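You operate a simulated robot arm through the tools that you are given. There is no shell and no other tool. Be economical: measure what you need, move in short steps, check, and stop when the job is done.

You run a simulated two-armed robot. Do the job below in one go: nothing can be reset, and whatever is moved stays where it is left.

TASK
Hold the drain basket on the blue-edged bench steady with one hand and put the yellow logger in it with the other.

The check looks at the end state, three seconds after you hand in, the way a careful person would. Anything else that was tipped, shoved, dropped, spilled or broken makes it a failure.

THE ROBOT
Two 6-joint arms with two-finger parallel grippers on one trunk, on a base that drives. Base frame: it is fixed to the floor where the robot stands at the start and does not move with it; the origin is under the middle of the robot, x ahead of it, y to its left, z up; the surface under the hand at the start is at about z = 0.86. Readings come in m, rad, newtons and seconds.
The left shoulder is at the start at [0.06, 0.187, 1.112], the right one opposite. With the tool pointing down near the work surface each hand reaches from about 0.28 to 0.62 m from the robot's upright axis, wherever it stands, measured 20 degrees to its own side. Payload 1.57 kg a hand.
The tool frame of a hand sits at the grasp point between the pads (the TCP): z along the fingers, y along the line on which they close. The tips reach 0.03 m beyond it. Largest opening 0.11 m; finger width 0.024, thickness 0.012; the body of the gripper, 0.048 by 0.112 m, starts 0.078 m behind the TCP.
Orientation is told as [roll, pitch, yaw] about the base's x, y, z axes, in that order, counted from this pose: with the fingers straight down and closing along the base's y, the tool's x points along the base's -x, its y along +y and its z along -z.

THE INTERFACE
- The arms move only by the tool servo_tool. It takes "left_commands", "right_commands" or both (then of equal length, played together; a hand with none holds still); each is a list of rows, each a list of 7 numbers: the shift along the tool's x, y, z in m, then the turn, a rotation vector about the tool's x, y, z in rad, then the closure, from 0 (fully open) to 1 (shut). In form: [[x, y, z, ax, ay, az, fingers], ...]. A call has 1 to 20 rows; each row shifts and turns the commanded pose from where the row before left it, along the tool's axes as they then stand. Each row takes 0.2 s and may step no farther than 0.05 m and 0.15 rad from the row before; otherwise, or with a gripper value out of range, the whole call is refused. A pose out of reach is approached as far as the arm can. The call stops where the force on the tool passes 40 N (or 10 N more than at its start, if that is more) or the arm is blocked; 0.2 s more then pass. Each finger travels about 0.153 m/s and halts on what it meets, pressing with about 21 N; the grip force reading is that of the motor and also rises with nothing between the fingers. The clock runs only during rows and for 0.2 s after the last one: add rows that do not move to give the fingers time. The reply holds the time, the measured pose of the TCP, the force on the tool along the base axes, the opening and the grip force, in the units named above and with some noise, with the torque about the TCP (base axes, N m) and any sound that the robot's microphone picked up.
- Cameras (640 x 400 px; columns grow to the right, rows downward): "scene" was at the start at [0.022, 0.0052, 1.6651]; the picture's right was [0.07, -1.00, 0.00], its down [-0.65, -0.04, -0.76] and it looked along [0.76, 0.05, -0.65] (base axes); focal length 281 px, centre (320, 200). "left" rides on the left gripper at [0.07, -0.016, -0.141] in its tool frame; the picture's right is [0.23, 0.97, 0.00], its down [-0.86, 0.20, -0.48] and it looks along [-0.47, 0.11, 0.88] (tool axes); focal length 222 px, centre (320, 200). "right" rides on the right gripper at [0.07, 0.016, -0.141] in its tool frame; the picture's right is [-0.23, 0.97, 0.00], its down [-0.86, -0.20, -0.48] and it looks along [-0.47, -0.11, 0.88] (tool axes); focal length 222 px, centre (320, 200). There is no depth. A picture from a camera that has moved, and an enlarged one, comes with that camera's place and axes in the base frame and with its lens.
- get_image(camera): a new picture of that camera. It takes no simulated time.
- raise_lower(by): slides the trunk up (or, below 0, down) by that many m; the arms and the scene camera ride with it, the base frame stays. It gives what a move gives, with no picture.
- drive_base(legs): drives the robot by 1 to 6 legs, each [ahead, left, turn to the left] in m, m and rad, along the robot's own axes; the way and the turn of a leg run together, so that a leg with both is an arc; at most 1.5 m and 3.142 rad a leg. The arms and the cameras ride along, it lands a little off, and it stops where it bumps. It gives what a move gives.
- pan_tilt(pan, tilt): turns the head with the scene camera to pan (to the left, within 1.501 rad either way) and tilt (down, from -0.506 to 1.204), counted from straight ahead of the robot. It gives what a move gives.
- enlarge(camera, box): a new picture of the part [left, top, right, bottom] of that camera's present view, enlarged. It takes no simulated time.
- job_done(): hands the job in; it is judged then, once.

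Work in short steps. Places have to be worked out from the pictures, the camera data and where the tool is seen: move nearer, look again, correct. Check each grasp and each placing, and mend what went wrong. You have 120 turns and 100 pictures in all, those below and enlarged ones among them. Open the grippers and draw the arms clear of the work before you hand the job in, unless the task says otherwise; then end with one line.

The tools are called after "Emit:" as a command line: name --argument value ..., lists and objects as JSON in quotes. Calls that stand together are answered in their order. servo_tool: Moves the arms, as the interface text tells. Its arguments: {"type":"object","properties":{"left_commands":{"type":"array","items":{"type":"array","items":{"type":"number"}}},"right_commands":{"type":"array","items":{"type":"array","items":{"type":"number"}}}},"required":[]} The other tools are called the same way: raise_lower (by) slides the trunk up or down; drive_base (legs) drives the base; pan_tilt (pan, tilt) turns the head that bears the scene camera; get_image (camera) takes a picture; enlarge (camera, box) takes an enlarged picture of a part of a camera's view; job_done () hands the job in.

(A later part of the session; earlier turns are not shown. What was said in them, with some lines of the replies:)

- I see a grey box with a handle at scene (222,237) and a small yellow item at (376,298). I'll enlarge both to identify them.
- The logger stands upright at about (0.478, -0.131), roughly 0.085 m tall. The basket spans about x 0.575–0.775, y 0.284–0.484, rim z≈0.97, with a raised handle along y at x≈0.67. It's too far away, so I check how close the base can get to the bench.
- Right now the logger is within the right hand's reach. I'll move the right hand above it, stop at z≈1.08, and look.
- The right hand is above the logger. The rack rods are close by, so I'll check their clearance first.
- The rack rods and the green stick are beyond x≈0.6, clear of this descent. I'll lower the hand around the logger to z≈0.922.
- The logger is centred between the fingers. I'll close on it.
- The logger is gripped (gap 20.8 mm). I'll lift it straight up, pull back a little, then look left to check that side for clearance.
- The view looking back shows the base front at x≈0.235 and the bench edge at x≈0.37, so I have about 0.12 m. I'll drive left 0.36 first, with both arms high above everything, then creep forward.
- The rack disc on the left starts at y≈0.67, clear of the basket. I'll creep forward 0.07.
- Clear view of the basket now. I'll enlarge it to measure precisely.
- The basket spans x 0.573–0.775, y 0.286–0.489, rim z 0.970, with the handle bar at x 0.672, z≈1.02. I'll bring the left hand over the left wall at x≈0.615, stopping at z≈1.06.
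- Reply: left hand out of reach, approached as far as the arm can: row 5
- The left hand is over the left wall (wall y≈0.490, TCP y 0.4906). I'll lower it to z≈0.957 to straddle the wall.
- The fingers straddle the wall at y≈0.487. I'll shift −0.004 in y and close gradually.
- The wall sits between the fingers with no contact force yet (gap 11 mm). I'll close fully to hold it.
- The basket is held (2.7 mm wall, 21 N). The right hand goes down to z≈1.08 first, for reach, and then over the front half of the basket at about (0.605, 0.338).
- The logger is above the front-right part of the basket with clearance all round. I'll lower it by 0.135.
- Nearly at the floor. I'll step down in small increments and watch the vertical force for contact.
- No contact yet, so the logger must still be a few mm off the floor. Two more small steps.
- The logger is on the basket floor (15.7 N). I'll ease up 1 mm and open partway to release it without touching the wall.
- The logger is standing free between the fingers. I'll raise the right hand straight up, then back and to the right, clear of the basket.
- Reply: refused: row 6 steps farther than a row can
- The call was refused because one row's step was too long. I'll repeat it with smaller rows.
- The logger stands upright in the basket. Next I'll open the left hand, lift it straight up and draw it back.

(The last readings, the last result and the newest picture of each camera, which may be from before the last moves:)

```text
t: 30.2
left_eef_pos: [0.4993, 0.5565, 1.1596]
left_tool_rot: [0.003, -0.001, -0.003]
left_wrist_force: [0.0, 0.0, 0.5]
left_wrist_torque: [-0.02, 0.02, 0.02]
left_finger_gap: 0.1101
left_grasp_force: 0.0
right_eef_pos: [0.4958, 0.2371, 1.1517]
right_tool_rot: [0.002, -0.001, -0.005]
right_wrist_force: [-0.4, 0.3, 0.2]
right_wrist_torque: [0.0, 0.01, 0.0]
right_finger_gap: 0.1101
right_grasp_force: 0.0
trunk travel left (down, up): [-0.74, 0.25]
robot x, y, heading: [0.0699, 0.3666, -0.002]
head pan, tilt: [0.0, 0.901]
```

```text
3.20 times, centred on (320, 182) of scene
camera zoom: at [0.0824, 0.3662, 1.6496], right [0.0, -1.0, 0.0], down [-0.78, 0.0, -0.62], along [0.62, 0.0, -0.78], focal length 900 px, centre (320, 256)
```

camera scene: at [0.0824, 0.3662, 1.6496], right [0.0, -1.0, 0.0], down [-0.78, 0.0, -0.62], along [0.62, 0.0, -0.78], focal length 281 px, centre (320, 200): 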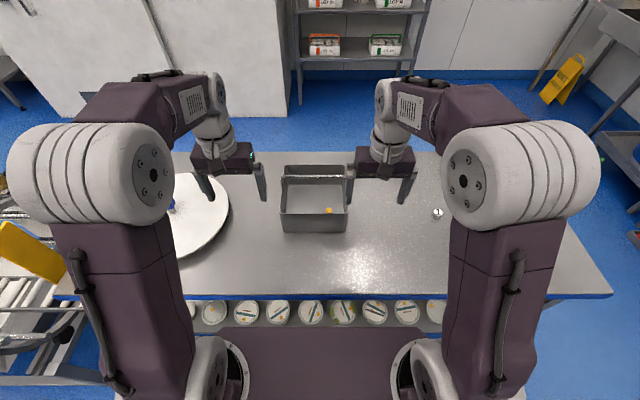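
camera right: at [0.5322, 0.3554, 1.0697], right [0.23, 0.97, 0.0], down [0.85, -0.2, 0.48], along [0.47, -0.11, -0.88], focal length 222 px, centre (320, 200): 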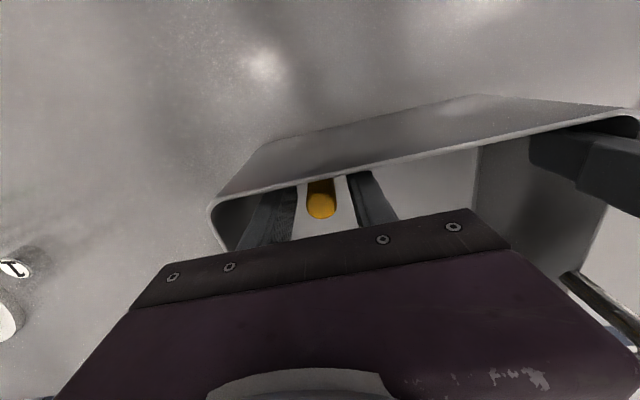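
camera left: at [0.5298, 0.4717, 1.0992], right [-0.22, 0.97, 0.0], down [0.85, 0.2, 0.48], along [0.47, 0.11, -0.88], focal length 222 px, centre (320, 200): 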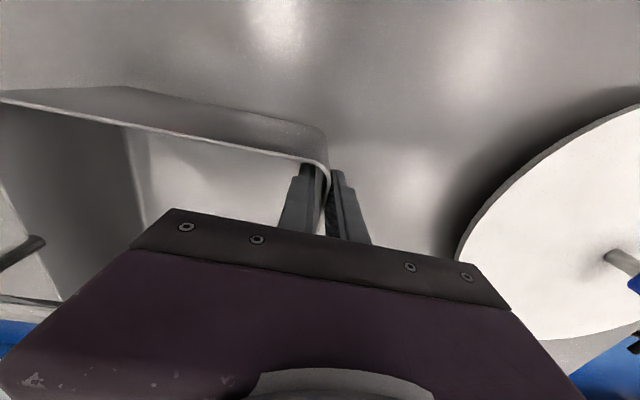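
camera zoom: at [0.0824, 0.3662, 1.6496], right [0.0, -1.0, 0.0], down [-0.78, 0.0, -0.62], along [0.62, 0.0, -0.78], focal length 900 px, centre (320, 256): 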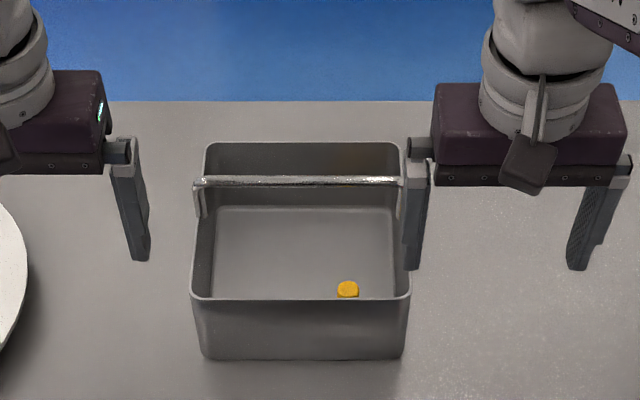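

The logger is in the basket, the basket hasn't moved noticeably, and both hands are open and clear. I'm handing in.

Emit:
job_done

```text
The job is handed in.
```

The yellow logger is standing upright in the drain basket, placed with the right hand while the left held the basket wall; both hands are open and clear, and I saw nothing else disturbed.
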